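You operate a simulated robot arm through the tools that you are given. There is no shell and no other tool.

You are at the controls of a simulated robot arm. One attempt, no reset.

## Task
Put things in order on the worktop by the socket. At the end: the brown cloth is on the red trivet; the orange jar stands where the brown cloth stood; the tall white scoop stands where the roll stood; the roll from the worktop by the socket stands where the orange jar stood; whatever was shut is shut again. Leave all else as you found it, and nothing knocked over.

The check looks at the end state, three seconds after you hand in, the way a careful person would. Anything else that was tipped, shoved, dropped, spilled or broken makes it a failure. Flat cloth is picked up by pressing the open fingertips on it (5 to 10 N) and closing them slowly along it; thin cloth reads only 2 to 8 mm in the jaws.

## Robot
A 6-joint arm with a two-finger gripper, fixed in place. Base frame: the origin is at the foot of the arm, x ahead of it, y to its left, z up; the work surface is at about z = 0. Units: mm, rad, N and s.
With the tool pointing down near the work surface it reaches from about 240 to 620 mm from the base axis. Its first joint turns from -1.152 to 1.152 rad. Payload 1.37 kg.
Tool frame: the origin (TCP) lies between the finger pads and is the grasp point; the fingertips stand 22 mm ahead of it; z points along the fingers, y is the line along which they close. The gripper opens to 92 mm; its body begins 65 mm behind the TCP.
Orientation is that of the tool frame in the base frame, as a unit quaternion [w, x, y, z]. With the fingers straight down and closing along the base's y, the tool's x points along the base's -x, its y along +y and its z along -z.

## Interface
- The arm moves only by the tool step_arm. Its argument "series" is a list of rows, each a list of 6 numbers: the shift along the tool's x, y, z in units of 400 mm (1.0 is 400 mm), then the turn, a rotation vector about the tool's x, y, z in units of 60 degrees (1.0 is 60 degrees). In form: [[x, y, z, rx, ry, rz], ...]. A call has 1 to 20 rows; each row is the pose to reach, as a shift and turn from the pose commanded when the call began, along the tool's axes at that moment. "claw" is the opening, from 0 (shut) to 1 (fully open), set as the call begins (left out, the last holds). A call with a number of a shift or a turn outside -1 to 1 is refused whole. Each row takes 0.2 s and may step no farther than 50 mm and 0.15 rad from the row before; otherwise, or with a gripper value out of range, the whole call is refused. A pose out of reach is approached as far as the arm can. The call stops where the force on the tool passes 40 N (or 10 N more than at its start, if that is more) or the arm is blocked; 0.2 s more then pass. The fingers move at their own pace (about 59.9 mm/s each) and stop on an object; they squeeze with about 24 N. The grip force told is the motor's: it shows also when the fingers shut on nothing. Time passes only in rows, and 0.2 s behind the last, so rows that repeat a pose let the fingers close. It gives the time, the measured TCP pose, the force on the tool (base axes), the opening and the grip force at its end, in the units of the frame above (readings bear some noise), with the torque about the TCP (base axes, N m) and any sound that the robot's microphone picked up.
- Cameras (640 x 400 px; columns grow to the right, rows downward): "scene" is fixed at [30.1, -442.3, 562.5]; the picture's right is [0.75, -0.66, 0.00], its down [-0.49, -0.56, -0.66] and it looks along [0.44, 0.50, -0.75] (base axes); focal length 299 px, centre (320, 200). "wrist" rides on the gripper at [71, 19, -102] in the tool frame; the picture's right is [-0.26, 0.97, 0.00], its down [-0.75, -0.20, -0.63] and it looks along [-0.60, -0.16, 0.78] (tool axes); focal length 280 px, centre (320, 200).
- camera(camera): a new picture of that camera. The clock stands still meanwhile.
- measure_at(camera, pixels): for up to 12 pixels [column, row] of the newest picture of that camera ("zoom" is the newest enlarged one), the place [x, y, z] in the base frame of the surface seen there, good to about 2 mm. The clock stands still meanwhile.
- inspect(camera, box): a new picture of the part [left, top, right, bottom] of that camera's present view, enlarged. The clock stands still meanwhile.
- finish_job(): hands the job in; it is judged then, once.

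Leave the gripper open and the arm clear of the work at the hand-in unless told otherwise.

The tools are called as name(argument=value, ...) on one line, values as JSON. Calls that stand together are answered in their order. step_arm: Moves the arm, as the interface text tells. Its arguments: {"type":"object","properties":{"series":{"type":"array","items":{"type":"array","items":{"type":"number"}}},"claw":{"type":"number"}},"required":["series"]} The other tools are called the same way: camera (camera) takes a picture; measure_at (camera, pixels) gives the place of the surface under pixels of a picture; inspect (camera, box) takes an enlarged picture of a part of a camera's view; finish_job () hands the job in.

At the start:

```text
time_s: 0.0
position: [354.7, 45.6, 233.0]
orientation: [0.0, 0.0, 1.0, 0.001]
contact_force: [-0.2, -0.1, 0.1]
wrist_torque: [0.01, -0.01, 0.0]
gripper_width: 91.8
grasp_force: 0.0
```

scene: 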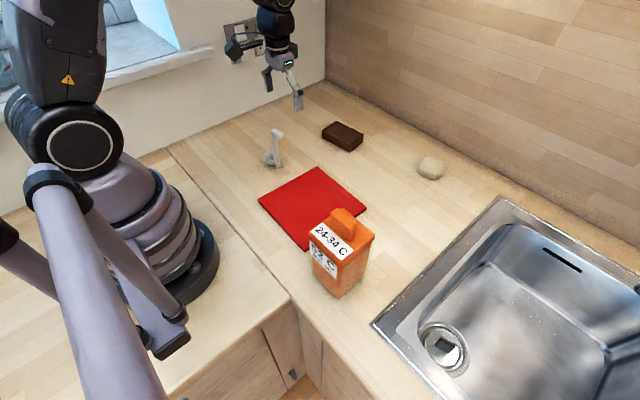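
wrist: 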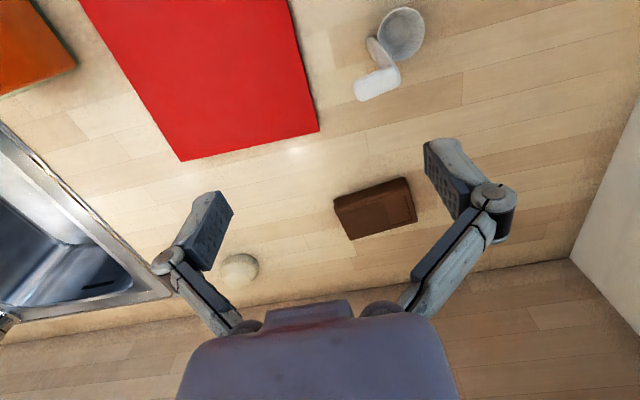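

I see the red trivet, the orange jar with a label, the brown folded cloth, the white scoop and the round roll. I'll take enlarged views of each before moving.

inspect(camera="scene", box=[220, 90, 480, 310])

inspect(camera="wrist", box=[180, 0, 500, 300])

inspect(camera="scene", box=[290, 190, 400, 310])

```text
1.82 times, centred on (350, 200) of scene
```

zoom: 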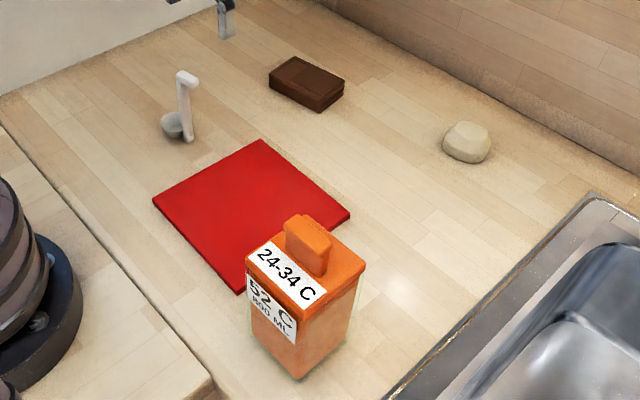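

```text
1.33 times, centred on (340, 150) of wrist
```

zoom: 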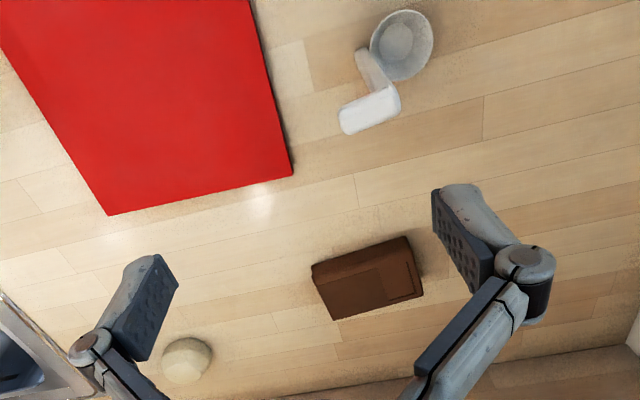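

```text
3.33 times, centred on (345, 250) of scene
```

zoom: 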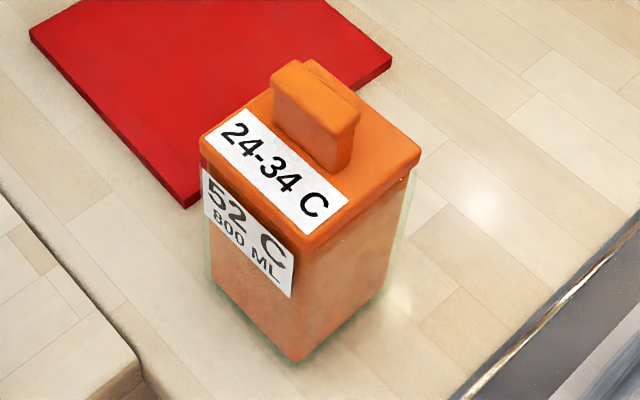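

The orange jar has a knobbed lid, and its labels read "24-34 C" and "52 C 800 ML". I'll measure the jar's edges in this zoom: lid corners near (200,137), (300,250), (420,150), (310,65), the knob, and the foot near (295,360), (212,285), (385,290).

measure_at(camera="zoom", pixels=[[206, 135], [302, 235], [412, 155], [285, 70], [340, 112], [345, 165], [280, 130], [295, 352], [215, 275], [382, 285], [250, 230], [340, 260]])

measure_at(camera="scene", pixels=[[317, 168], [260, 201], [366, 211], [306, 249], [340, 122], [322, 137], [350, 150], [363, 134], [430, 158], [430, 168], [418, 168], [443, 168]])

measure_at(camera="wrist", pixels=[[380, 32], [402, 10], [402, 34], [424, 34], [402, 60], [376, 52], [377, 85], [358, 92], [398, 75], [239, 268], [222, 268], [258, 268]])

```text
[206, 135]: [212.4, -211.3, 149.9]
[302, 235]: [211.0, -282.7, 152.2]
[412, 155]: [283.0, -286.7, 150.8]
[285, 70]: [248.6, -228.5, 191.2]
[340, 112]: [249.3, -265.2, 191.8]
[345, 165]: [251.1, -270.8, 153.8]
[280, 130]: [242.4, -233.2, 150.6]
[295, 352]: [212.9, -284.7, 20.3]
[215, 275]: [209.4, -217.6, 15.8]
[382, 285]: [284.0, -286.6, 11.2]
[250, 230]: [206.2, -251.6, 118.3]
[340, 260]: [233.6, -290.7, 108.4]
```

```text
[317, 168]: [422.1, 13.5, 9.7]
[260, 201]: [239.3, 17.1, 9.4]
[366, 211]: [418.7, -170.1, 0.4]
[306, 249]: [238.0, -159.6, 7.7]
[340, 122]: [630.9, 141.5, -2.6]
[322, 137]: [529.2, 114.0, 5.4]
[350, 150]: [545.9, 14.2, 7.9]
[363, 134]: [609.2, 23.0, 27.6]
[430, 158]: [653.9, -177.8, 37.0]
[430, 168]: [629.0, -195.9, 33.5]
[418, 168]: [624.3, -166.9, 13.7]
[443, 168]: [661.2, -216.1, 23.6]
```

```text
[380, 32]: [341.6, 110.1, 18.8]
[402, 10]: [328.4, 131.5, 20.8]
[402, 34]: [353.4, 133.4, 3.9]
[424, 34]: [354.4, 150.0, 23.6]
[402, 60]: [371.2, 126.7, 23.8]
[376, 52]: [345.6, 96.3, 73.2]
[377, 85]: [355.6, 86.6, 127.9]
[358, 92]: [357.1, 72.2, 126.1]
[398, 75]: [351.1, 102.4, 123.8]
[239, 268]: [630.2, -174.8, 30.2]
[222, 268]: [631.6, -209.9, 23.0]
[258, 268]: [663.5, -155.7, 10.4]
```

The jar is roughly 78 mm square, with a lid top at z≈152 and a knob up to 192, centred near (247,-250). The roll sits near (640,-188), about 667 mm from the base axis, so it needs a tilted tool. Next I'll measure the cloth, the roll and the trivet more closely.

measure_at(camera="wrist", pixels=[[337, 200], [403, 181], [412, 220], [353, 236], [370, 205], [345, 215], [395, 195], [300, 128], [182, 157], [285, 5], [90, 5], [240, 262]])

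inspect(camera="scene", box=[300, 100, 460, 200])

```text
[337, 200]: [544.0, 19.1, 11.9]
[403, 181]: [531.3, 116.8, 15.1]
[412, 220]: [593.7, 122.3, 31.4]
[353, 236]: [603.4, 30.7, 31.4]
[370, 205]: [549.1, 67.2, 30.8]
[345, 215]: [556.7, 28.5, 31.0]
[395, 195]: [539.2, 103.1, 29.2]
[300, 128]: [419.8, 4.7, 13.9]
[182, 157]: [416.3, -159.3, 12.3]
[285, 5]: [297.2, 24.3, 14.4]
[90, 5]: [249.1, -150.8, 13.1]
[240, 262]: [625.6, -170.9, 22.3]
```

```text
4.00 times, centred on (380, 150) of scene
```

zoom: 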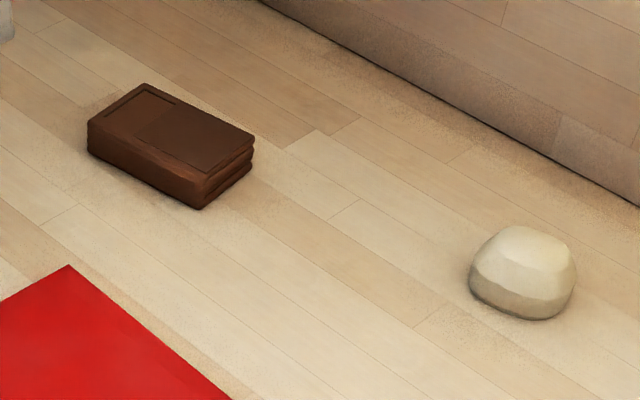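

measure_at(camera="zoom", pixels=[[145, 86], [91, 125], [200, 180], [250, 136], [200, 205], [91, 150], [170, 130], [522, 230], [522, 275], [474, 280], [572, 280], [522, 314]])

measure_at(camera="scene", pixels=[[317, 172], [265, 200], [355, 211], [310, 190], [300, 160], [380, 170]])

```text
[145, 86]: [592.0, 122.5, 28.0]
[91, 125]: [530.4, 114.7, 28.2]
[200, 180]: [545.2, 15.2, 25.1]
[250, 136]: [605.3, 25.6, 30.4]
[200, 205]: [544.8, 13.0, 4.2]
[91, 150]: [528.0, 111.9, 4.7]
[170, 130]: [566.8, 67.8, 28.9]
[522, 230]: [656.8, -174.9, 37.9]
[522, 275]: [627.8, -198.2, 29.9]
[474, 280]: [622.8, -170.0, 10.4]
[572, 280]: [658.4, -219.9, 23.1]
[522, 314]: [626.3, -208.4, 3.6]
```

```text
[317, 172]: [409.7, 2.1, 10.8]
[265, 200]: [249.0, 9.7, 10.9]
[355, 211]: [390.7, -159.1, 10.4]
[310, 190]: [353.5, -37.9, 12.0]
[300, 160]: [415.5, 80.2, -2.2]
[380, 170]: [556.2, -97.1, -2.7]
```

The cloth is a folded pad about 62 x 101 x 30 mm, centred at (568,69) and turned about 8°. The trivet spans x 238–420 and y −163–15, with its top at z≈11. I'll move above the cloth at a safe height while turning the gripper so that it closes across the short side.

step_arm(series=[[-0.0666, 0.0073, 0.0, 0, 0, 0.1125], [-0.1333, 0.0146, 0.0, 0, 0, 0.225], [-0.2, 0.0219, 0.02, 0, 0, 0.3375], [-0.2665, 0.0293, 0.05, 0, 0, 0.45], [-0.3331, 0.0366, 0.08, 0, 0, 0.5625], [-0.3998, 0.0439, 0.11, 0, 0, 0.675], [-0.4664, 0.0512, 0.13, 0, 0, 0.7875], [-0.533, 0.0585, 0.15, 0, 0, 0.9]], claw=1)

```text
time_s: 1.8
position: [567.3, 66.9, 171.4]
orientation: [-0.001, 0.455, 0.89, 0.0]
contact_force: [0.4, 0.8, 0.3]
wrist_torque: [-0.04, -0.01, 0.01]
gripper_width: 92.1
grasp_force: 0.0
```

The arm is above the cloth at z=171. I'll turn the remaining 28.8° and then check the alignment with the wrist camera.

step_arm(series=[[0, 0, 0, 0, 0, 0.12], [0, 0, 0, 0, 0, 0.24], [0, 0, 0, 0, 0, 0.36], [0, 0, 0, 0, 0, 0.48]])

camera(camera="wrist")

camera(camera="scene")

```text
time_s: 2.8
position: [567.8, 66.7, 172.4]
orientation: [-0.001, 0.662, 0.75, 0.0]
contact_force: [-1.0, 0.2, -0.2]
wrist_torque: [-0.01, 0.0, 0.0]
gripper_width: 91.7
grasp_force: 0.2
```

```text
taken
```

wrist: 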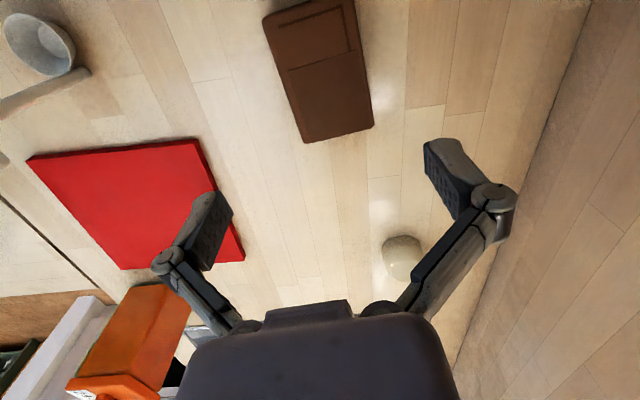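

```text
taken
```

scene: 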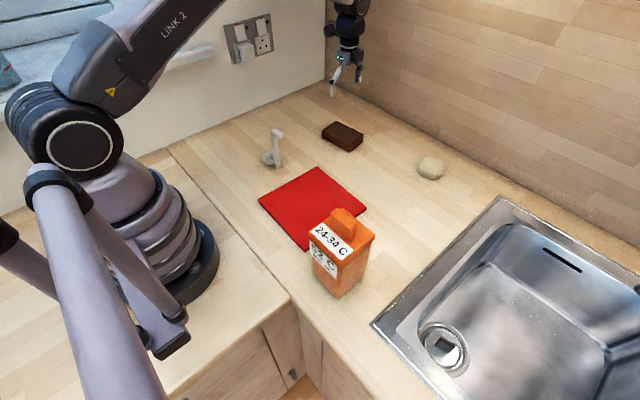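

measure_at(camera="wrist", pixels=[[267, 20], [350, 5], [304, 137], [371, 124], [285, 80], [360, 70], [320, 75], [290, 78], [362, 65], [403, 240], [390, 258], [420, 255]])

measure_at(camera="scene", pixels=[[400, 110], [460, 155], [500, 180], [360, 90], [330, 83], [240, 50]])

```text
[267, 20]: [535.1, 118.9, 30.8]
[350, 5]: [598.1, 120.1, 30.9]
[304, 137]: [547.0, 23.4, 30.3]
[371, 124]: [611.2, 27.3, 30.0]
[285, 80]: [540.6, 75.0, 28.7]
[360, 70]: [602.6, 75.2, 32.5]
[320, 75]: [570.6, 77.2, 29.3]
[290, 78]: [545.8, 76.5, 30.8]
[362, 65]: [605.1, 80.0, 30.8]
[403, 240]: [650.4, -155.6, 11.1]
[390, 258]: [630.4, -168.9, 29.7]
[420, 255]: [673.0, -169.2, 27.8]
```

```text
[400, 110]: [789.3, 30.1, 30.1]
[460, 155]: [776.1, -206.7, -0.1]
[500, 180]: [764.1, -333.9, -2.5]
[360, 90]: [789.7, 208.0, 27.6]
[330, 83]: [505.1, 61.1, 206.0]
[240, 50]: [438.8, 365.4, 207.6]
```

The cloth's top centre is at about (569.5,70), in line with the TCP. The wall is at x≈780, well clear. I'll lower with open fingers on either side of the cloth until the tips are about 8 mm above the worktop.

step_arm(series=[[0.007, 0.005, 0.06, 0, 0, 0], [0.007, 0.005, 0.13, 0, 0, 0], [0.007, 0.005, 0.2, 0, 0, 0], [0.007, 0.005, 0.26, 0, 0, 0], [0.007, 0.005, 0.3, 0, 0, 0], [0.007, 0.005, 0.33, 0, 0, 0], [0.007, 0.005, 0.352, 0, 0, 0]])

camera(camera="wrist")

```text
time_s: 4.4
position: [568.3, 71.7, 31.6]
orientation: [0.0, 0.661, 0.751, 0.0]
contact_force: [0.0, 0.0, 0.4]
wrist_torque: [-0.01, 0.01, 0.0]
gripper_width: 92.0
grasp_force: 0.1
```

```text
taken
```

wrist: 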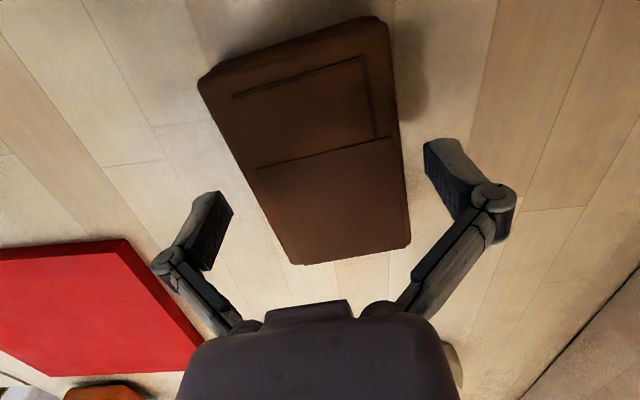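

The fingers straddle the cloth with clearance on both sides. I'll close and wait.

step_arm(series=[[0, 0, 0, 0, 0, 0], [0, 0, 0, 0, 0, 0], [0, 0, 0, 0, 0, 0], [0, 0, 0, 0, 0, 0], [0, 0, 0, 0, 0, 0]], claw=0)

camera(camera="wrist")

```text
time_s: 5.6
position: [570.0, 71.8, 32.0]
orientation: [0.001, 0.661, 0.75, 0.0]
contact_force: [0.9, -0.3, 8.6]
wrist_torque: [-0.02, 0.04, -0.02]
gripper_width: 69.4
grasp_force: 23.6
```

```text
taken
```

wrist: 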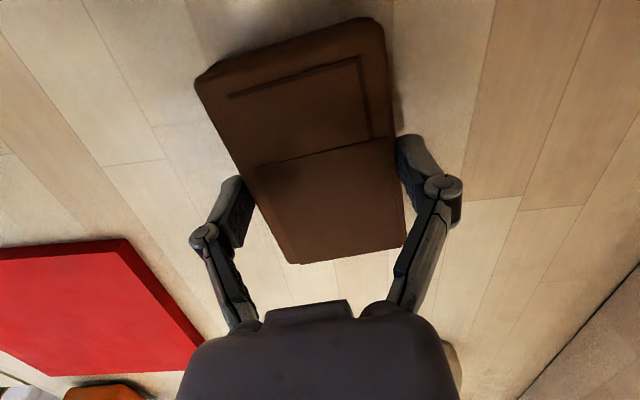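

It grips at 69 mm with 23.6 N. I'll lift slowly and check that the cloth comes along.

step_arm(series=[[0, 0, -0.015, 0, 0, 0], [0, 0, -0.04, 0, 0, 0], [0, 0, -0.08, 0, 0, 0], [0, 0, -0.12, 0, 0, 0], [0, 0, -0.17, 0, 0, 0], [0, 0, -0.22, 0, 0, 0]])

camera(camera="wrist")

camera(camera="scene")

```text
time_s: 7.0
position: [568.5, 71.6, 119.4]
orientation: [-0.001, 0.661, 0.751, 0.001]
contact_force: [-0.9, 0.3, -0.1]
wrist_torque: [-0.02, 0.0, -0.01]
gripper_width: 68.9
grasp_force: 23.4
```

```text
taken
```

wrist: 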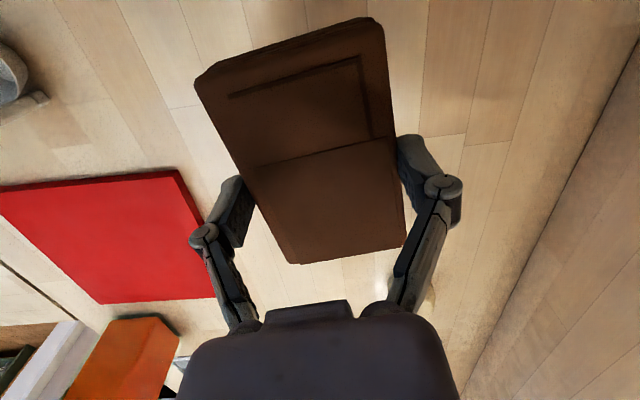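

```text
taken
```

scene: 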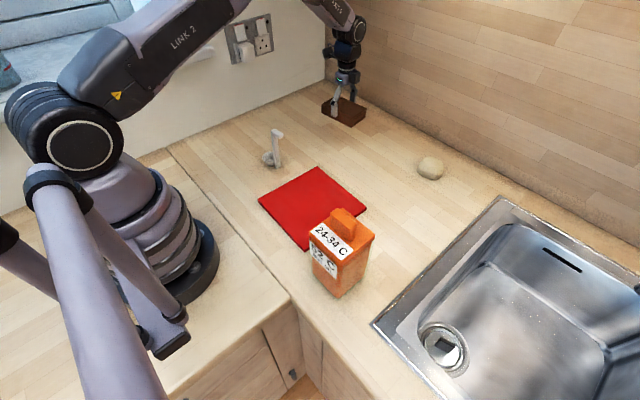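

The cloth is held firmly. Next I'll carry it to above the trivet's centre (330,-74) at the same height and square it up by 7°.

step_arm(series=[[-0.0286, -0.0638, 0, 0, 0, 0.012], [-0.0572, -0.1276, 0, 0, 0, 0.024], [-0.0858, -0.1914, 0, 0, 0, 0.036], [-0.1144, -0.2552, 0, 0, 0, 0.048], [-0.143, -0.319, 0, 0, 0, 0.06], [-0.1716, -0.3828, 0, 0, 0, 0.072], [-0.2002, -0.4466, 0, 0, 0, 0.084], [-0.2288, -0.5104, 0, 0, 0, 0.096], [-0.2574, -0.5742, 0, 0, 0, 0.108], [-0.286, -0.638, 0, 0, 0, 0.12], [-0.286, -0.638, 0, 0, 0, 0.12]])

camera(camera="wrist")

camera(camera="scene")

```text
time_s: 9.4
position: [330.4, -74.1, 118.6]
orientation: [0.0, 0.707, 0.707, 0.0]
contact_force: [0.8, 0.3, -0.4]
wrist_torque: [0.0, 0.01, 0.04]
gripper_width: 69.0
grasp_force: 23.9
```

```text
taken
```

wrist: 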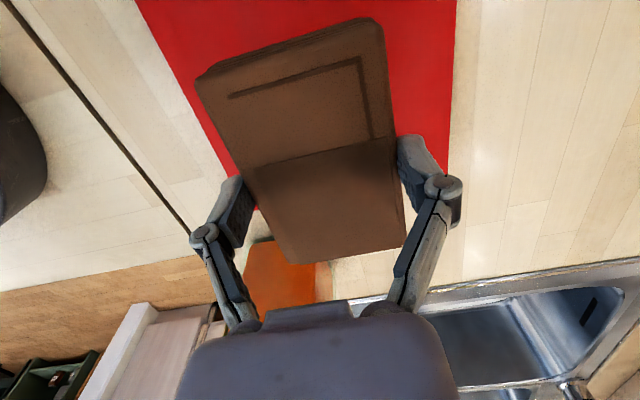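

```text
taken
```

scene: 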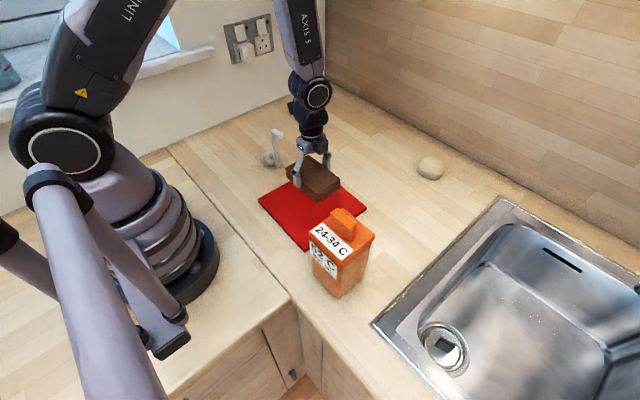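

The cloth is above the trivet. I'll lower it to TCP z≈48 first, then the last few mm slowly.

step_arm(series=[[0, 0, 0.04, 0, 0, 0], [0, 0, 0.08, 0, 0, 0], [0, 0, 0.12, 0, 0, 0], [0, 0, 0.15, 0, 0, 0], [0, 0, 0.17, 0, 0, 0], [0, 0, 0.178, 0, 0, 0]])

step_arm(series=[[0, 0, 0.003, 0, 0, 0], [0, 0, 0.006, 0, 0, 0], [0, 0, 0.009, 0, 0, 0]])

inspect(camera="scene", box=[240, 110, 400, 230])

```text
time_s: 10.8
position: [332.9, -74.2, 49.3]
orientation: [0.0, 0.707, 0.707, 0.0]
contact_force: [0.5, -0.5, -0.4]
wrist_torque: [-0.03, -0.01, 0.03]
gripper_width: 69.0
grasp_force: 24.4
```

```text
time_s: 11.6
position: [330.0, -73.8, 45.2]
orientation: [0.0, 0.707, 0.707, 0.0]
contact_force: [-1.7, 1.6, 2.1]
wrist_torque: [0.1, -0.03, 0.03]
gripper_width: 69.2
grasp_force: 24.3
```

```text
3.33 times, centred on (320, 170) of scene
```

zoom: 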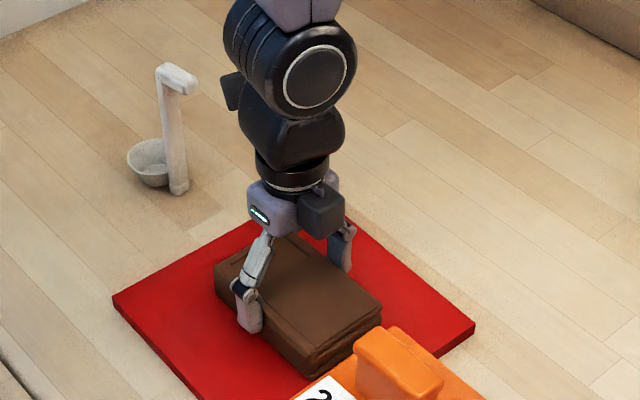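

The force reads 2 N, so the cloth is touching down. I'll lower another 1.5 mm, then open.

step_arm(series=[[0, 0, 0.002, 0, 0, 0], [0, 0, 0.004, 0, 0, 0]])

step_arm(series=[[0, 0, 0, 0, 0, 0], [0, 0, 0, 0, 0, 0], [0, 0, 0, 0, 0, 0]], claw=1)

step_arm(series=[[0, 0, -0.03, 0, 0, 0], [0, 0, -0.08, 0, 0, 0], [0, 0, -0.16, 0, 0, 0], [0, 0, -0.26, 0, 0, 0], [0, 0, -0.36, 0, 0, 0], [0, 0, -0.46, 0, 0, 0]])

camera(camera="wrist")

camera(camera="scene")

```text
time_s: 12.2
position: [330.8, -74.4, 43.8]
orientation: [0.0, 0.707, 0.707, -0.001]
contact_force: [-4.8, 2.8, 25.9]
wrist_torque: [0.05, 0.17, -0.05]
gripper_width: 69.3
grasp_force: 23.8
```

```text
time_s: 13.0
position: [330.4, -74.7, 44.0]
orientation: [0.0, 0.707, 0.707, 0.001]
contact_force: [-0.1, -0.1, -0.1]
wrist_torque: [0.02, -0.01, 0.0]
gripper_width: 92.1
grasp_force: 0.1
```

```text
time_s: 14.4
position: [330.9, -74.6, 229.7]
orientation: [-0.001, 0.707, 0.707, 0.001]
contact_force: [0.9, 0.1, -0.6]
wrist_torque: [-0.01, 0.02, 0.02]
gripper_width: 91.9
grasp_force: 0.1
```

```text
taken
```

wrist: 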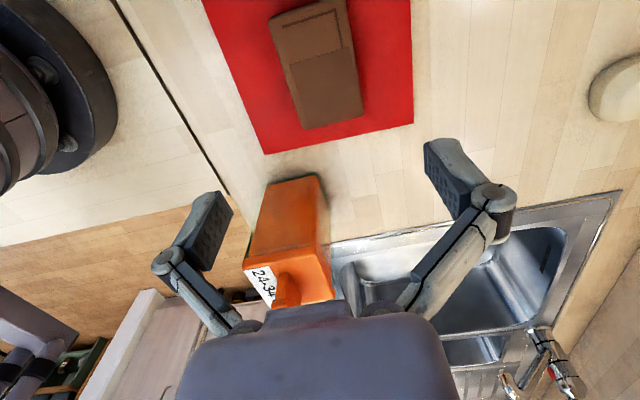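

```text
taken
```

scene: 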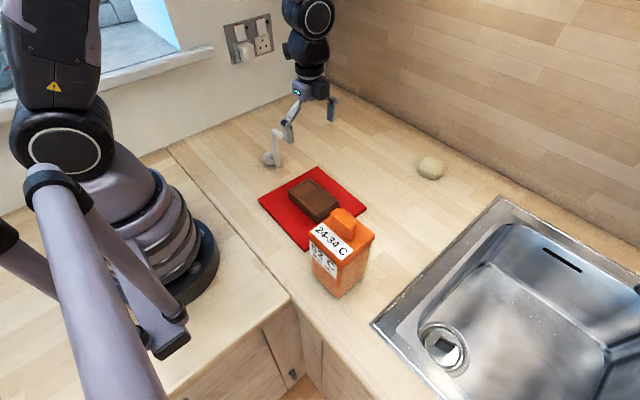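

The cloth rests on the trivet. Next I'll study the jar up close, looking for the lid's rim against the body.

inspect(camera="wrist", box=[225, 160, 345, 320])

inspect(camera="scene", box=[295, 195, 385, 310])

measure_at(camera="wrist", pixels=[[270, 185], [317, 178], [252, 240], [312, 235], [328, 230], [290, 210], [250, 262], [300, 265], [325, 275], [262, 205], [310, 205], [325, 210]])

```text
2.50 times, centred on (285, 240) of wrist
```

zoom: 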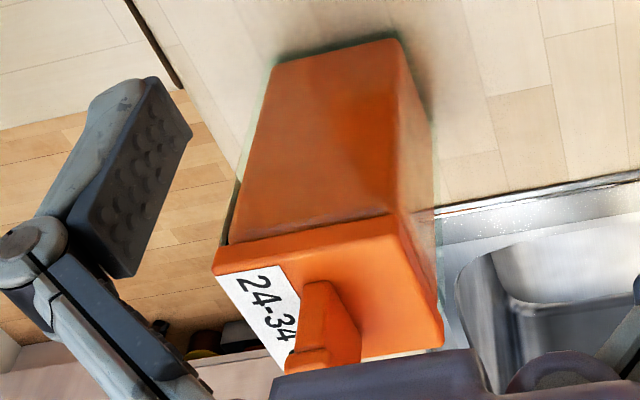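

```text
3.48 times, centred on (340, 252) of scene
```

zoom: 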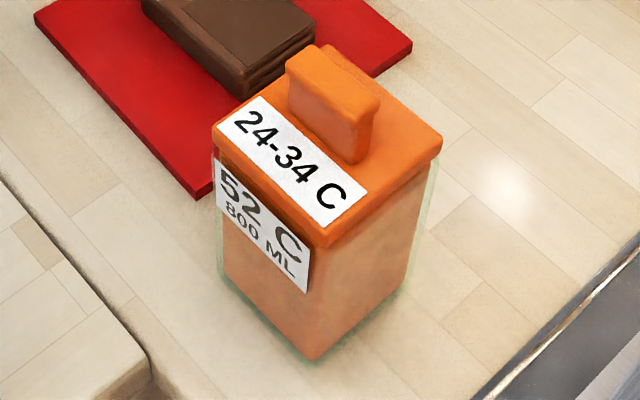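

```text
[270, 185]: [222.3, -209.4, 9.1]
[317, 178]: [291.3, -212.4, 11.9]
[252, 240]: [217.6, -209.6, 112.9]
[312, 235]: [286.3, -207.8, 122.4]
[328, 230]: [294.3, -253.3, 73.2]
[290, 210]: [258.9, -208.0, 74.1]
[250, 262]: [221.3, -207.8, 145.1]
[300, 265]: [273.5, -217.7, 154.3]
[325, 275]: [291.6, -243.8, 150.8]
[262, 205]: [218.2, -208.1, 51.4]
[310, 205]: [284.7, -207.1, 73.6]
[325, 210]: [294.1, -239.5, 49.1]
```

The jar is a glass body about 83 mm square with contents, and the loose-looking lid reaches down to z≈118. I want to hold the body below the lid, so I'll come in from the +y side with the tool strongly tilted. First I'll move to (247,-150,250) while turning the gripper half round, so the camera ends up on top after the tilt.

step_arm(series=[[-0.0234, -0.02625, -0.00625, 0, 0, -0.125], [-0.0469, -0.0525, -0.0125, 0, 0, -0.25], [-0.0703, -0.07875, -0.01875, 0, 0, -0.375], [-0.0938, -0.105, -0.025, 0, 0, -0.5], [-0.1172, -0.13125, -0.03125, 0, 0, -0.625], [-0.1406, -0.1575, -0.0375, 0, 0, -0.75], [-0.1641, -0.18375, -0.04375, 0, 0, -0.875], [-0.1875, -0.21, -0.05, 0, 0, -1.0]])

step_arm(series=[[0, 0, 0, 0, 0, -0.125], [0, 0, 0, 0, 0, -0.25], [0, 0, 0, 0, 0, -0.375], [0, 0, 0, 0, 0, -0.5], [0, 0, 0, 0, 0, -0.625], [0, 0, 0, 0, 0, -0.75], [0, 0, 0, 0, 0, -0.875], [0, 0, 0, 0, 0, -1.0]])

step_arm(series=[[0, 0, 0, 0, 0, -0.125], [0, 0, 0, 0, 0, -0.25], [0, 0, 0, 0, 0, -0.375], [0, 0, 0, 0, 0, -0.5], [0, 0, 0, 0, 0, -0.625], [0, 0, 0, 0, 0, -0.75], [0, 0, 0, 0, 0, -0.875], [0, 0, 0, 0, 0, -1.0]])

camera(camera="wrist")

camera(camera="scene")

```text
time_s: 16.2
position: [248.4, -149.8, 247.8]
orientation: [0.0, 0.259, 0.966, 0.0]
contact_force: [-0.2, 0.0, -0.4]
wrist_torque: [0.0, -0.02, -0.02]
gripper_width: 92.3
grasp_force: 0.1
```

```text
time_s: 18.0
position: [246.5, -149.7, 248.0]
orientation: [0.0, -0.26, 0.966, 0.001]
contact_force: [0.3, 0.4, -1.4]
wrist_torque: [-0.01, 0.02, 0.01]
gripper_width: 92.2
grasp_force: 0.0
```

```text
time_s: 19.8
position: [246.5, -150.1, 247.7]
orientation: [0.0, 0.708, -0.706, 0.0]
contact_force: [0.6, -0.1, -0.8]
wrist_torque: [0.02, -0.01, -0.02]
gripper_width: 92.0
grasp_force: 0.0
```

```text
taken
```

wrist: 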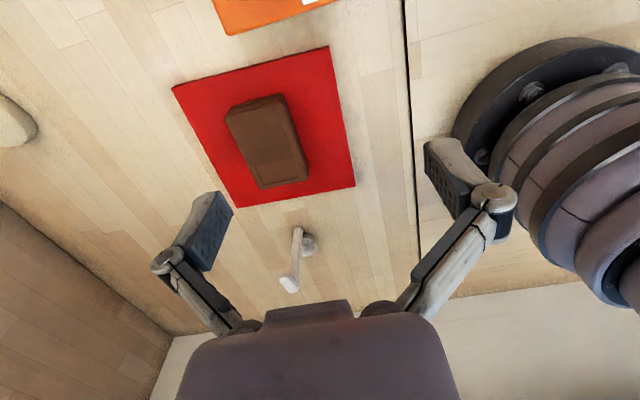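

```text
taken
```

scene: 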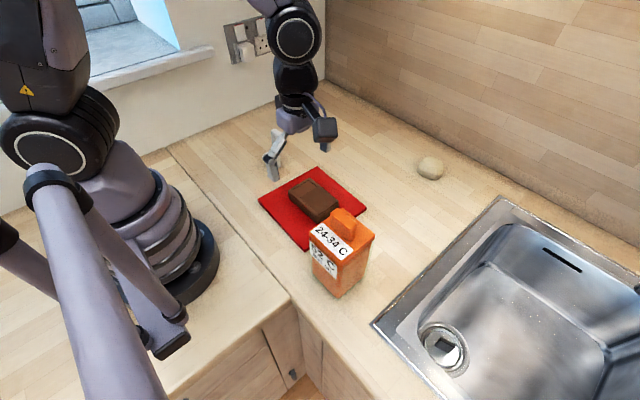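

The camera is now on the jar side. I'll tilt the tool about its y axis by 54° first (fingers swing toward −y, wrist toward +y), staying at this height.

step_arm(series=[[0, 0, 0, 0, 0.1286, 0], [0, 0, 0, 0, 0.2571, 0], [0, 0, 0, 0, 0.3857, 0], [0, 0, 0, 0, 0.5143, 0], [0, 0, 0, 0, 0.6429, 0], [0, 0, 0, 0, 0.7714, 0], [0, 0, 0, 0, 0.9, 0]])

camera(camera="scene")

camera(camera="wrist")

```text
time_s: 21.4
position: [251.2, -148.6, 247.7]
orientation: [-0.322, -0.63, 0.63, -0.321]
contact_force: [0.3, 0.0, -0.2]
wrist_torque: [0.0, -0.01, 0.0]
gripper_width: 92.0
grasp_force: 0.0
out of reach, approached as far as the arm can: row 7
```

```text
taken
```

scene: 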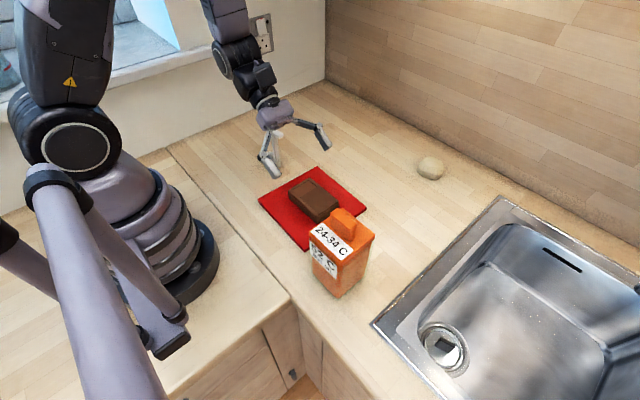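

```text
taken
```

wrist: 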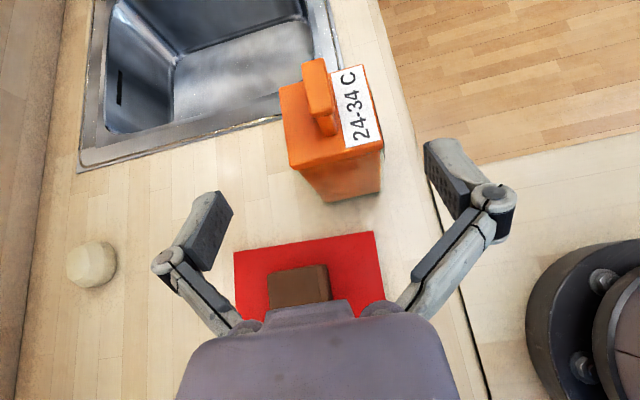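

Position was a bit out of reach at this spot (x ended at 251 instead of 247), but orientation was reached. Moving toward −y should ease this, so I'll move 75 mm in −y and 12 mm up (above the jar, knob top 192) and see.

step_arm(series=[[0.0336, 0, 0.0335, 0, 0, 0], [0.0673, 0, 0.067, 0, 0, 0], [0.1009, 0, 0.1005, 0, 0, 0], [0.1345, 0, 0.134, 0, 0, 0]])

step_arm(series=[[0, 0, 0, 0, 0.1, 0], [0, 0, 0, 0, 0.2, 0], [0, 0, 0, 0, 0.3, 0], [0, 0, 0, 0, 0.4, 0], [0, 0, 0, 0, 0.5, 0]])

camera(camera="scene")

camera(camera="wrist")

```text
time_s: 22.4
position: [251.3, -226.0, 260.3]
orientation: [0.32, 0.631, -0.63, 0.321]
contact_force: [-1.0, -0.4, 1.0]
wrist_torque: [-0.01, 0.02, 0.0]
gripper_width: 92.2
grasp_force: 0.0
```

```text
time_s: 23.6
position: [251.0, -225.0, 259.1]
orientation: [0.472, 0.526, -0.525, 0.473]
contact_force: [-0.1, 0.8, 1.0]
wrist_torque: [-0.01, 0.01, 0.01]
gripper_width: 91.7
grasp_force: 0.0
```

```text
taken
```

scene: 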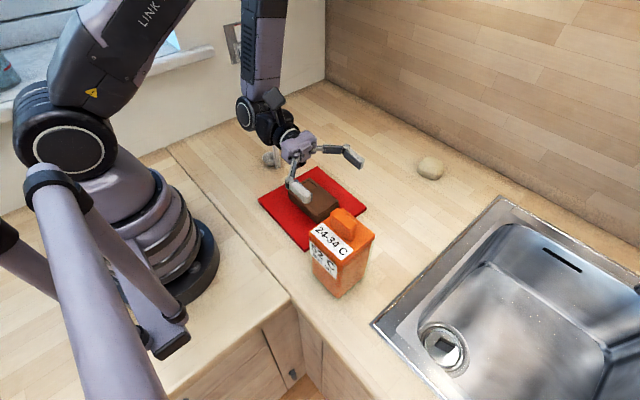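

```text
taken
```

wrist: 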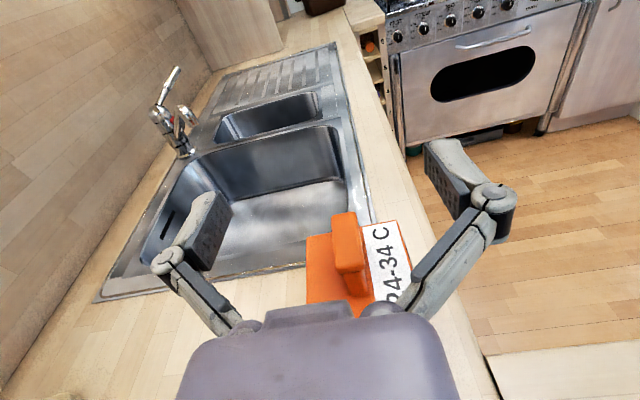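

The tilt is now 84° and reachable here. I'll zoom in on the jar lid from above to measure its x edges precisely, since there's only about 4 mm clearance per side.

inspect(camera="wrist", box=[290, 200, 430, 310])

inspect(camera="scene", box=[295, 200, 385, 300])

```text
3.64 times, centred on (360, 255) of wrist
```

zoom: 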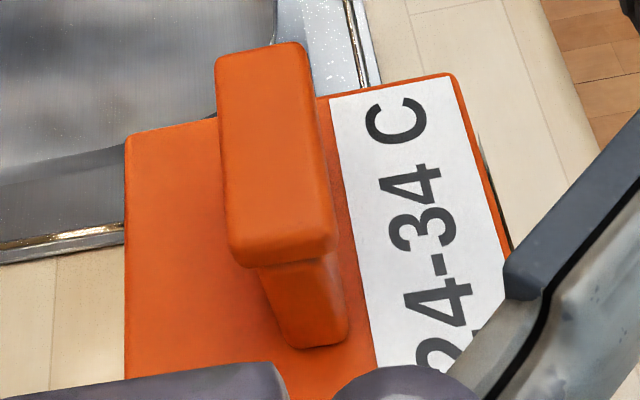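

```text
4.00 times, centred on (340, 250) of scene
```

zoom: 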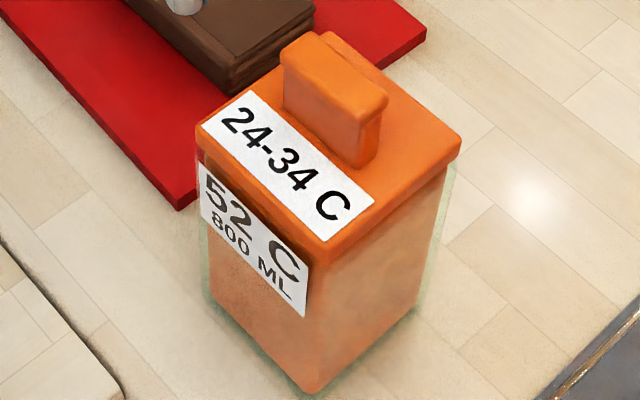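

measure_at(camera="wrist", pixels=[[395, 224], [402, 246], [309, 243], [309, 268], [309, 292], [408, 262], [308, 243], [308, 268], [345, 230], [350, 262]])

measure_at(camera="zoom", pixels=[[200, 130], [205, 170], [205, 250], [206, 290], [325, 240], [312, 385], [455, 148], [440, 200], [420, 290], [430, 300], [320, 300], [380, 250]])

```text
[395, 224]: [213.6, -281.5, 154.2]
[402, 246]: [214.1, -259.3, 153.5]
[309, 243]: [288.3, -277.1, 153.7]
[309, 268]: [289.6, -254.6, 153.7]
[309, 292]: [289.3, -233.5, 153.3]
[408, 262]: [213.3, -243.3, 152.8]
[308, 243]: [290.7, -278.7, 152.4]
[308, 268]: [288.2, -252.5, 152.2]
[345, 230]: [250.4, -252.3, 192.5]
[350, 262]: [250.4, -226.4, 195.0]
```

```text
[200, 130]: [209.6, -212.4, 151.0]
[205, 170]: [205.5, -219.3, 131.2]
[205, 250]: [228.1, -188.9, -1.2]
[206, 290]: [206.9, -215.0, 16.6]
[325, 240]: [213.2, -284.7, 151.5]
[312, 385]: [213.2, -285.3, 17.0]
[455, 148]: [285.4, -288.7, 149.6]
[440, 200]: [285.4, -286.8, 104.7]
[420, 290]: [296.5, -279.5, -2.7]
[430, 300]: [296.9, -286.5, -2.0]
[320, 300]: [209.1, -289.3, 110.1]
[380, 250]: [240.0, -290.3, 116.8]
```

By the wrist camera the lid spans x 211.5–290.5, so its centre of 251 agrees with the TCP's x, and it is aligned within about 1°. The lid's skirt ends near z≈137. I'll lower to z≈215 and move forward to y≈−238, with the fingers still above the lid, then re-check alignment.

step_arm(series=[[-0.0353, 0, 0.0146, 0, 0, 0], [-0.0707, 0, 0.0292, 0, 0, 0], [-0.106, 0, 0.0438, 0, 0, 0], [-0.106, 0, 0.0438, 0, 0, 0]])

camera(camera="wrist")

camera(camera="scene")

```text
time_s: 24.6
position: [251.6, -238.2, 214.1]
orientation: [-0.473, -0.525, 0.525, -0.473]
contact_force: [0.7, 0.1, -0.9]
wrist_torque: [0.03, 0.0, 0.0]
gripper_width: 92.2
grasp_force: 0.1
```

```text
taken
```

wrist: 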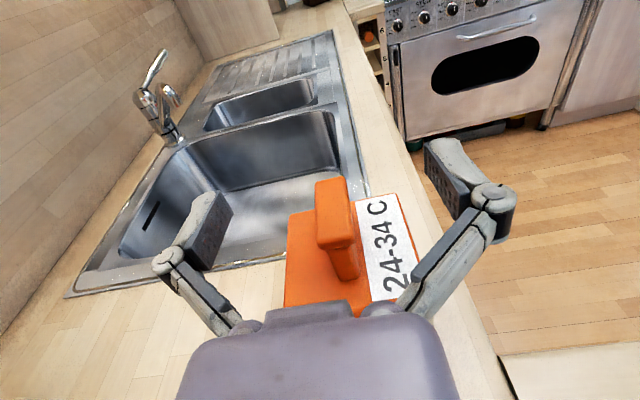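

```text
taken
```

scene: 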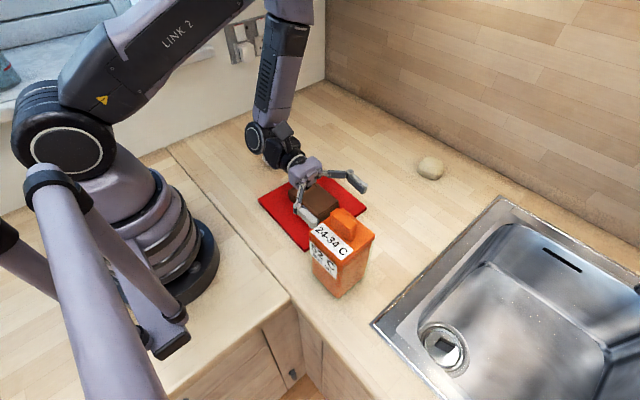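

The lid still lies centred between the fingers within about 1 mm. I'll descend straight down slowly to z≈160 and watch the force.

step_arm(series=[[-0.0249, 0, 0.0026, 0, 0, 0], [-0.0497, 0, 0.0052, 0, 0, 0], [-0.0746, 0, 0.0078, 0, 0, 0], [-0.0995, 0, 0.0105, 0, 0, 0], [-0.1169, 0, 0.0123, 0, 0, 0], [-0.1343, 0, 0.0141, 0, 0, 0]])

camera(camera="wrist")

inspect(camera="scene", box=[240, 110, 400, 310])

```text
time_s: 26.0
position: [252.1, -237.5, 162.0]
orientation: [-0.473, -0.525, 0.526, -0.473]
contact_force: [-0.7, 0.4, -0.6]
wrist_torque: [-0.03, 0.0, -0.01]
gripper_width: 92.1
grasp_force: 0.0
```

```text
taken
```

wrist: 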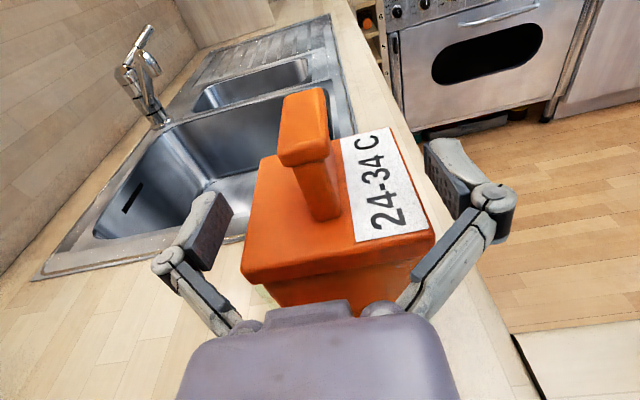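

```text
2.00 times, centred on (320, 210) of scene
```

zoom: 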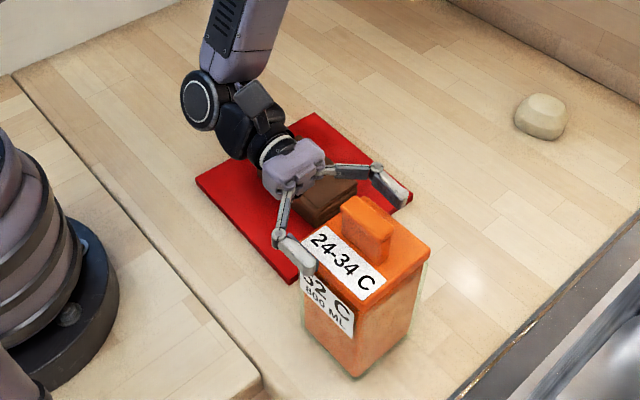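

Fingers are beside the lid. By the image (lid front corners at (241,275) and (434,240)) the jar centre is about 1.5 mm toward −x, so I'll correct that and descend the last 60 mm in two parts.

step_arm(series=[[0, 0.00375, 0, 0, 0, 0], [-0.0199, 0.00375, 0.0021, 0, 0, 0], [-0.0398, 0.00375, 0.0042, 0, 0, 0], [-0.0597, 0.00375, 0.0063, 0, 0, 0], [-0.0796, 0.00375, 0.0084, 0, 0, 0]])

camera(camera="wrist")

inspect(camera="scene", box=[240, 110, 400, 310])

```text
time_s: 27.2
position: [249.2, -236.9, 129.6]
orientation: [-0.473, -0.525, 0.526, -0.473]
contact_force: [0.4, -0.6, -0.3]
wrist_torque: [0.01, -0.03, 0.04]
gripper_width: 92.0
grasp_force: 0.1
```

```text
taken
```

wrist: 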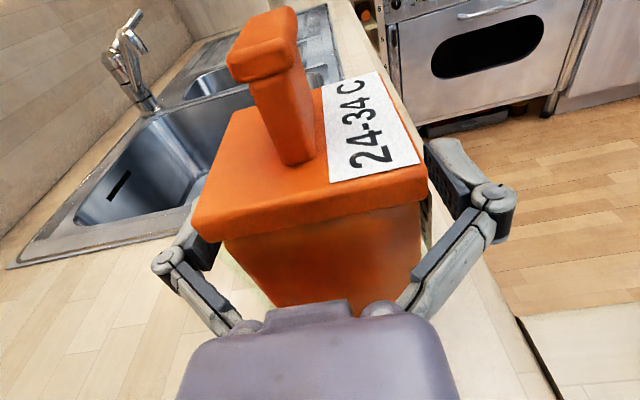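

```text
2.00 times, centred on (320, 210) of scene
```

zoom: 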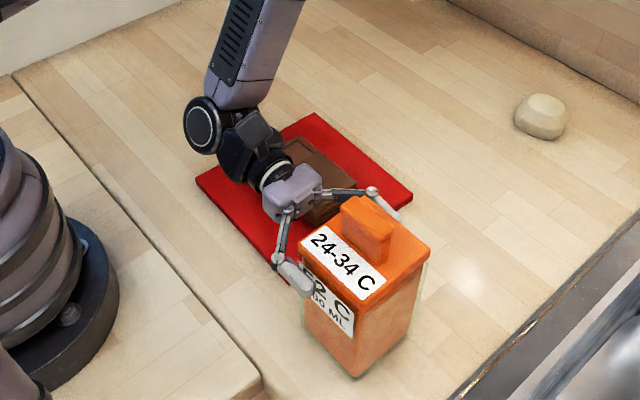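

No contact, and the fingers now pass below the lid rim. I'll descend another 28 mm to z≈101.

step_arm(series=[[-0.0199, 0, 0.0021, 0, 0, 0], [-0.0398, 0, 0.0042, 0, 0, 0], [-0.0547, 0, 0.0057, 0, 0, 0], [-0.0697, 0, 0.0073, 0, 0, 0]])

camera(camera="wrist")

inspect(camera="scene", box=[240, 110, 400, 310])

```text
time_s: 28.2
position: [249.4, -237.8, 101.9]
orientation: [0.472, 0.526, -0.525, 0.473]
contact_force: [-0.2, -1.1, -0.1]
wrist_torque: [0.0, 0.03, 0.0]
gripper_width: 91.8
grasp_force: 0.0
```

```text
taken
```

wrist: 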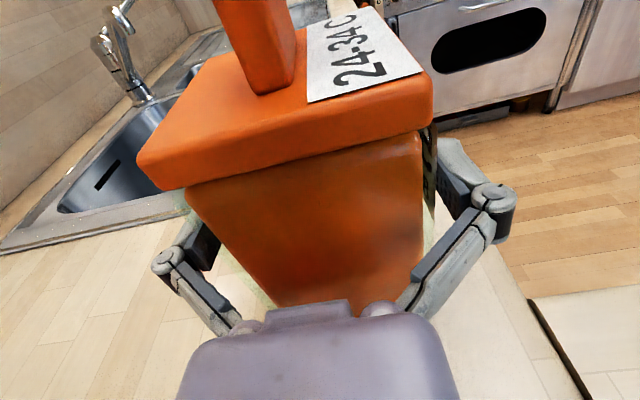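

```text
2.00 times, centred on (320, 210) of scene
```

zoom: 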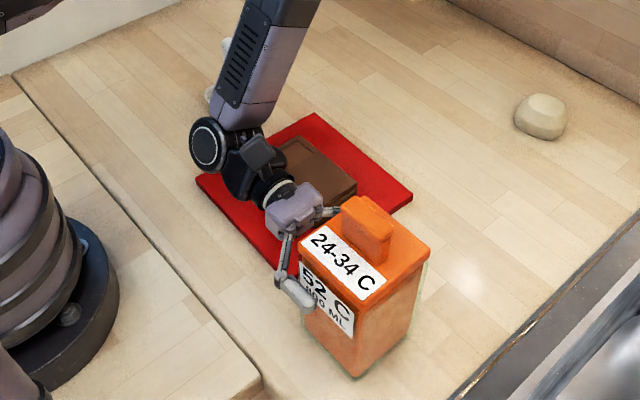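

The pads are now well below the lid rim at z≈102. I'll close on the glass body.

step_arm(series=[[0, 0, 0, 0, 0, 0], [0, 0, 0, 0, 0, 0], [0, 0, 0, 0, 0, 0], [0, 0, 0, 0, 0, 0]], claw=0)

camera(camera="wrist")

```text
time_s: 29.2
position: [250.3, -236.8, 100.7]
orientation: [-0.472, -0.526, 0.526, -0.473]
contact_force: [4.2, 0.9, -0.4]
wrist_torque: [-0.34, -0.25, 0.21]
gripper_width: 84.8
grasp_force: 24.0
```

```text
taken
```

wrist: 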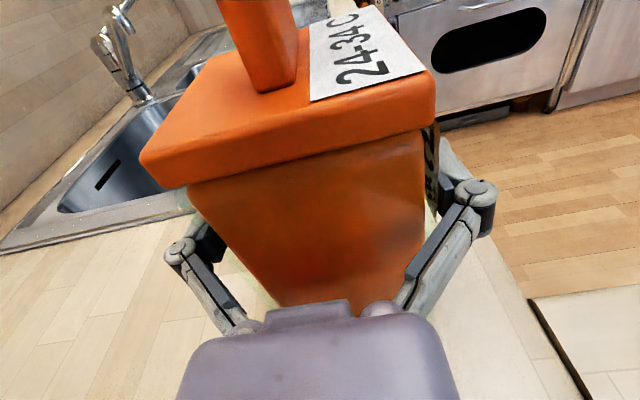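

It grips at 84.8 mm with 24 N. I'll lift by a few mm straight up and check the weight and whether it holds.

step_arm(series=[[0.005, 0, -0.0005, 0, 0, 0], [0.01, 0, -0.001, 0, 0, 0], [0.015, 0, -0.0016, 0, 0, 0], [0.02, 0, -0.0021, 0, 0, 0], [0.02, 0, -0.0021, 0, 0, 0]])

camera(camera="wrist")

inspect(camera="scene", box=[240, 110, 400, 310])

```text
time_s: 30.4
position: [250.4, -237.0, 110.3]
orientation: [-0.473, -0.526, 0.526, -0.472]
contact_force: [-0.2, -0.7, -11.3]
wrist_torque: [0.15, -0.01, 0.01]
gripper_width: 84.8
grasp_force: 24.2
```

```text
taken
```

wrist: 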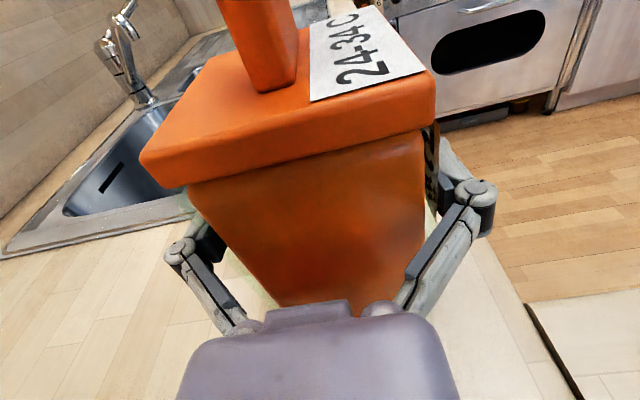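

```text
2.00 times, centred on (320, 210) of scene
```

zoom: 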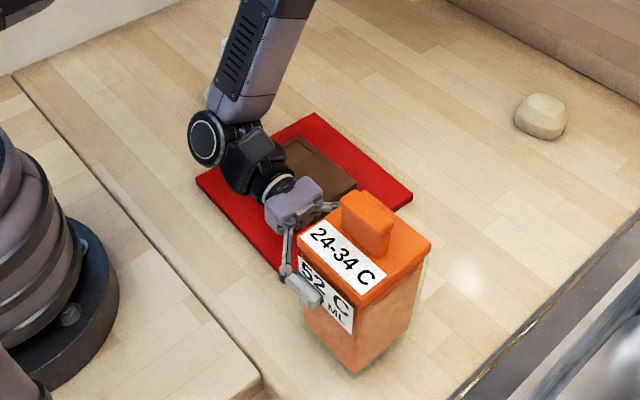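

The jar hangs firmly at 11.3 N, upright, with no slip. I'll lift it another 60 mm and then move +150 mm in x, keeping this orientation.

step_arm(series=[[0.0373, 0, -0.004, 0, 0, 0], [0.0746, 0, -0.008, 0, 0, 0], [0.1118, 0, -0.012, 0, 0, 0], [0.1491, 0, -0.016, 0, 0, 0], [0.1491, -0.03, -0.016, 0, 0, 0], [0.1491, -0.075, -0.016, 0, 0, 0], [0.1491, -0.125, -0.016, 0, 0, 0], [0.1491, -0.175, -0.016, 0, 0, 0], [0.1491, -0.225, -0.016, 0, 0, 0], [0.1491, -0.275, -0.016, 0, 0, 0], [0.1491, -0.325, -0.016, 0, 0, 0], [0.1491, -0.36, -0.016, 0, 0, 0], [0.1491, -0.375, -0.016, 0, 0, 0]])

camera(camera="scene")

camera(camera="wrist")

```text
time_s: 33.2
position: [399.5, -237.2, 168.9]
orientation: [-0.472, -0.526, 0.526, -0.472]
contact_force: [0.1, 0.4, -11.1]
wrist_torque: [0.09, -0.01, 0.0]
gripper_width: 84.8
grasp_force: 24.3
```

```text
taken
```

scene: 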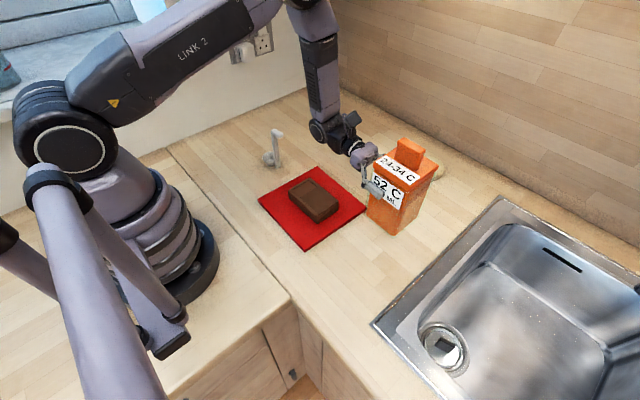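

```text
taken
```

wrist: 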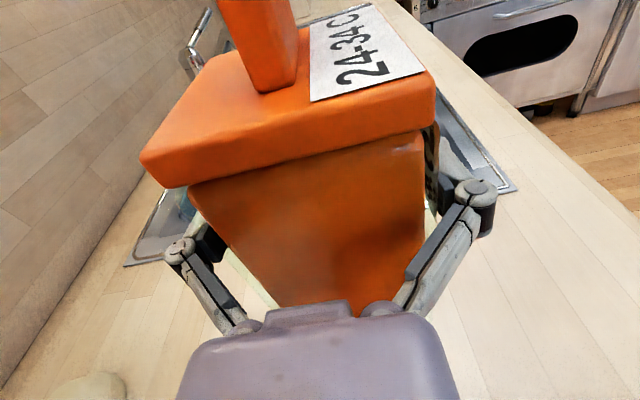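

The jar is steady (11.1 N, 84.8 mm). Next I'll swing the heading by +60° about the vertical while moving the TCP to (480,-120), keeping clear of the scoop.

step_arm(series=[[-0.0026, -0.0168, -0.0242, 0.0829, 0, -0.0089], [-0.0052, -0.0335, -0.0485, 0.1657, 0, -0.0178], [-0.0078, -0.0503, -0.0727, 0.2486, 0, -0.0268], [-0.0104, -0.067, -0.0969, 0.3314, 0, -0.0357], [-0.013, -0.0838, -0.1212, 0.4143, 0, -0.0446], [-0.0157, -0.1005, -0.1454, 0.4972, 0, -0.0535], [-0.0183, -0.1173, -0.1696, 0.58, 0, -0.0624], [-0.0209, -0.134, -0.1939, 0.6629, 0, -0.0713], [-0.0235, -0.1508, -0.2181, 0.7457, 0, -0.0803], [-0.0261, -0.1675, -0.2423, 0.8286, 0, -0.0892], [-0.0287, -0.1843, -0.2666, 0.9114, 0, -0.0981], [-0.0313, -0.201, -0.2908, 0.9943, 0, -0.107]])

camera(camera="scene")

camera(camera="wrist")

```text
time_s: 35.8
position: [480.6, -119.8, 169.9]
orientation: [0.173, 0.719, -0.191, 0.645]
contact_force: [0.0, 0.2, -10.9]
wrist_torque: [0.05, 0.12, -0.03]
gripper_width: 84.9
grasp_force: 24.0
```

```text
taken
```

scene: 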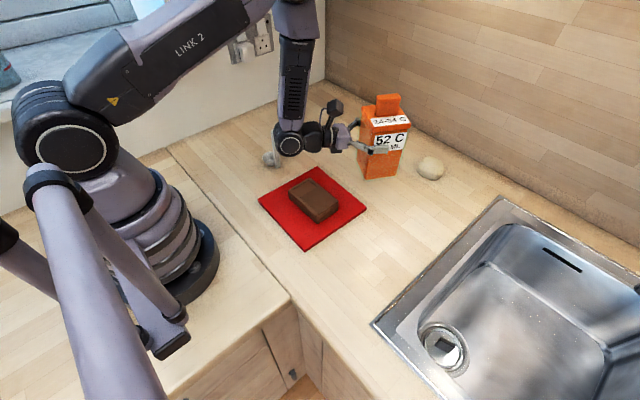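

```text
taken
```

wrist: 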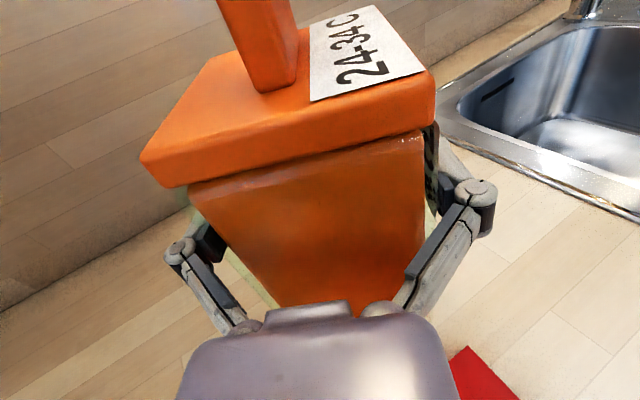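

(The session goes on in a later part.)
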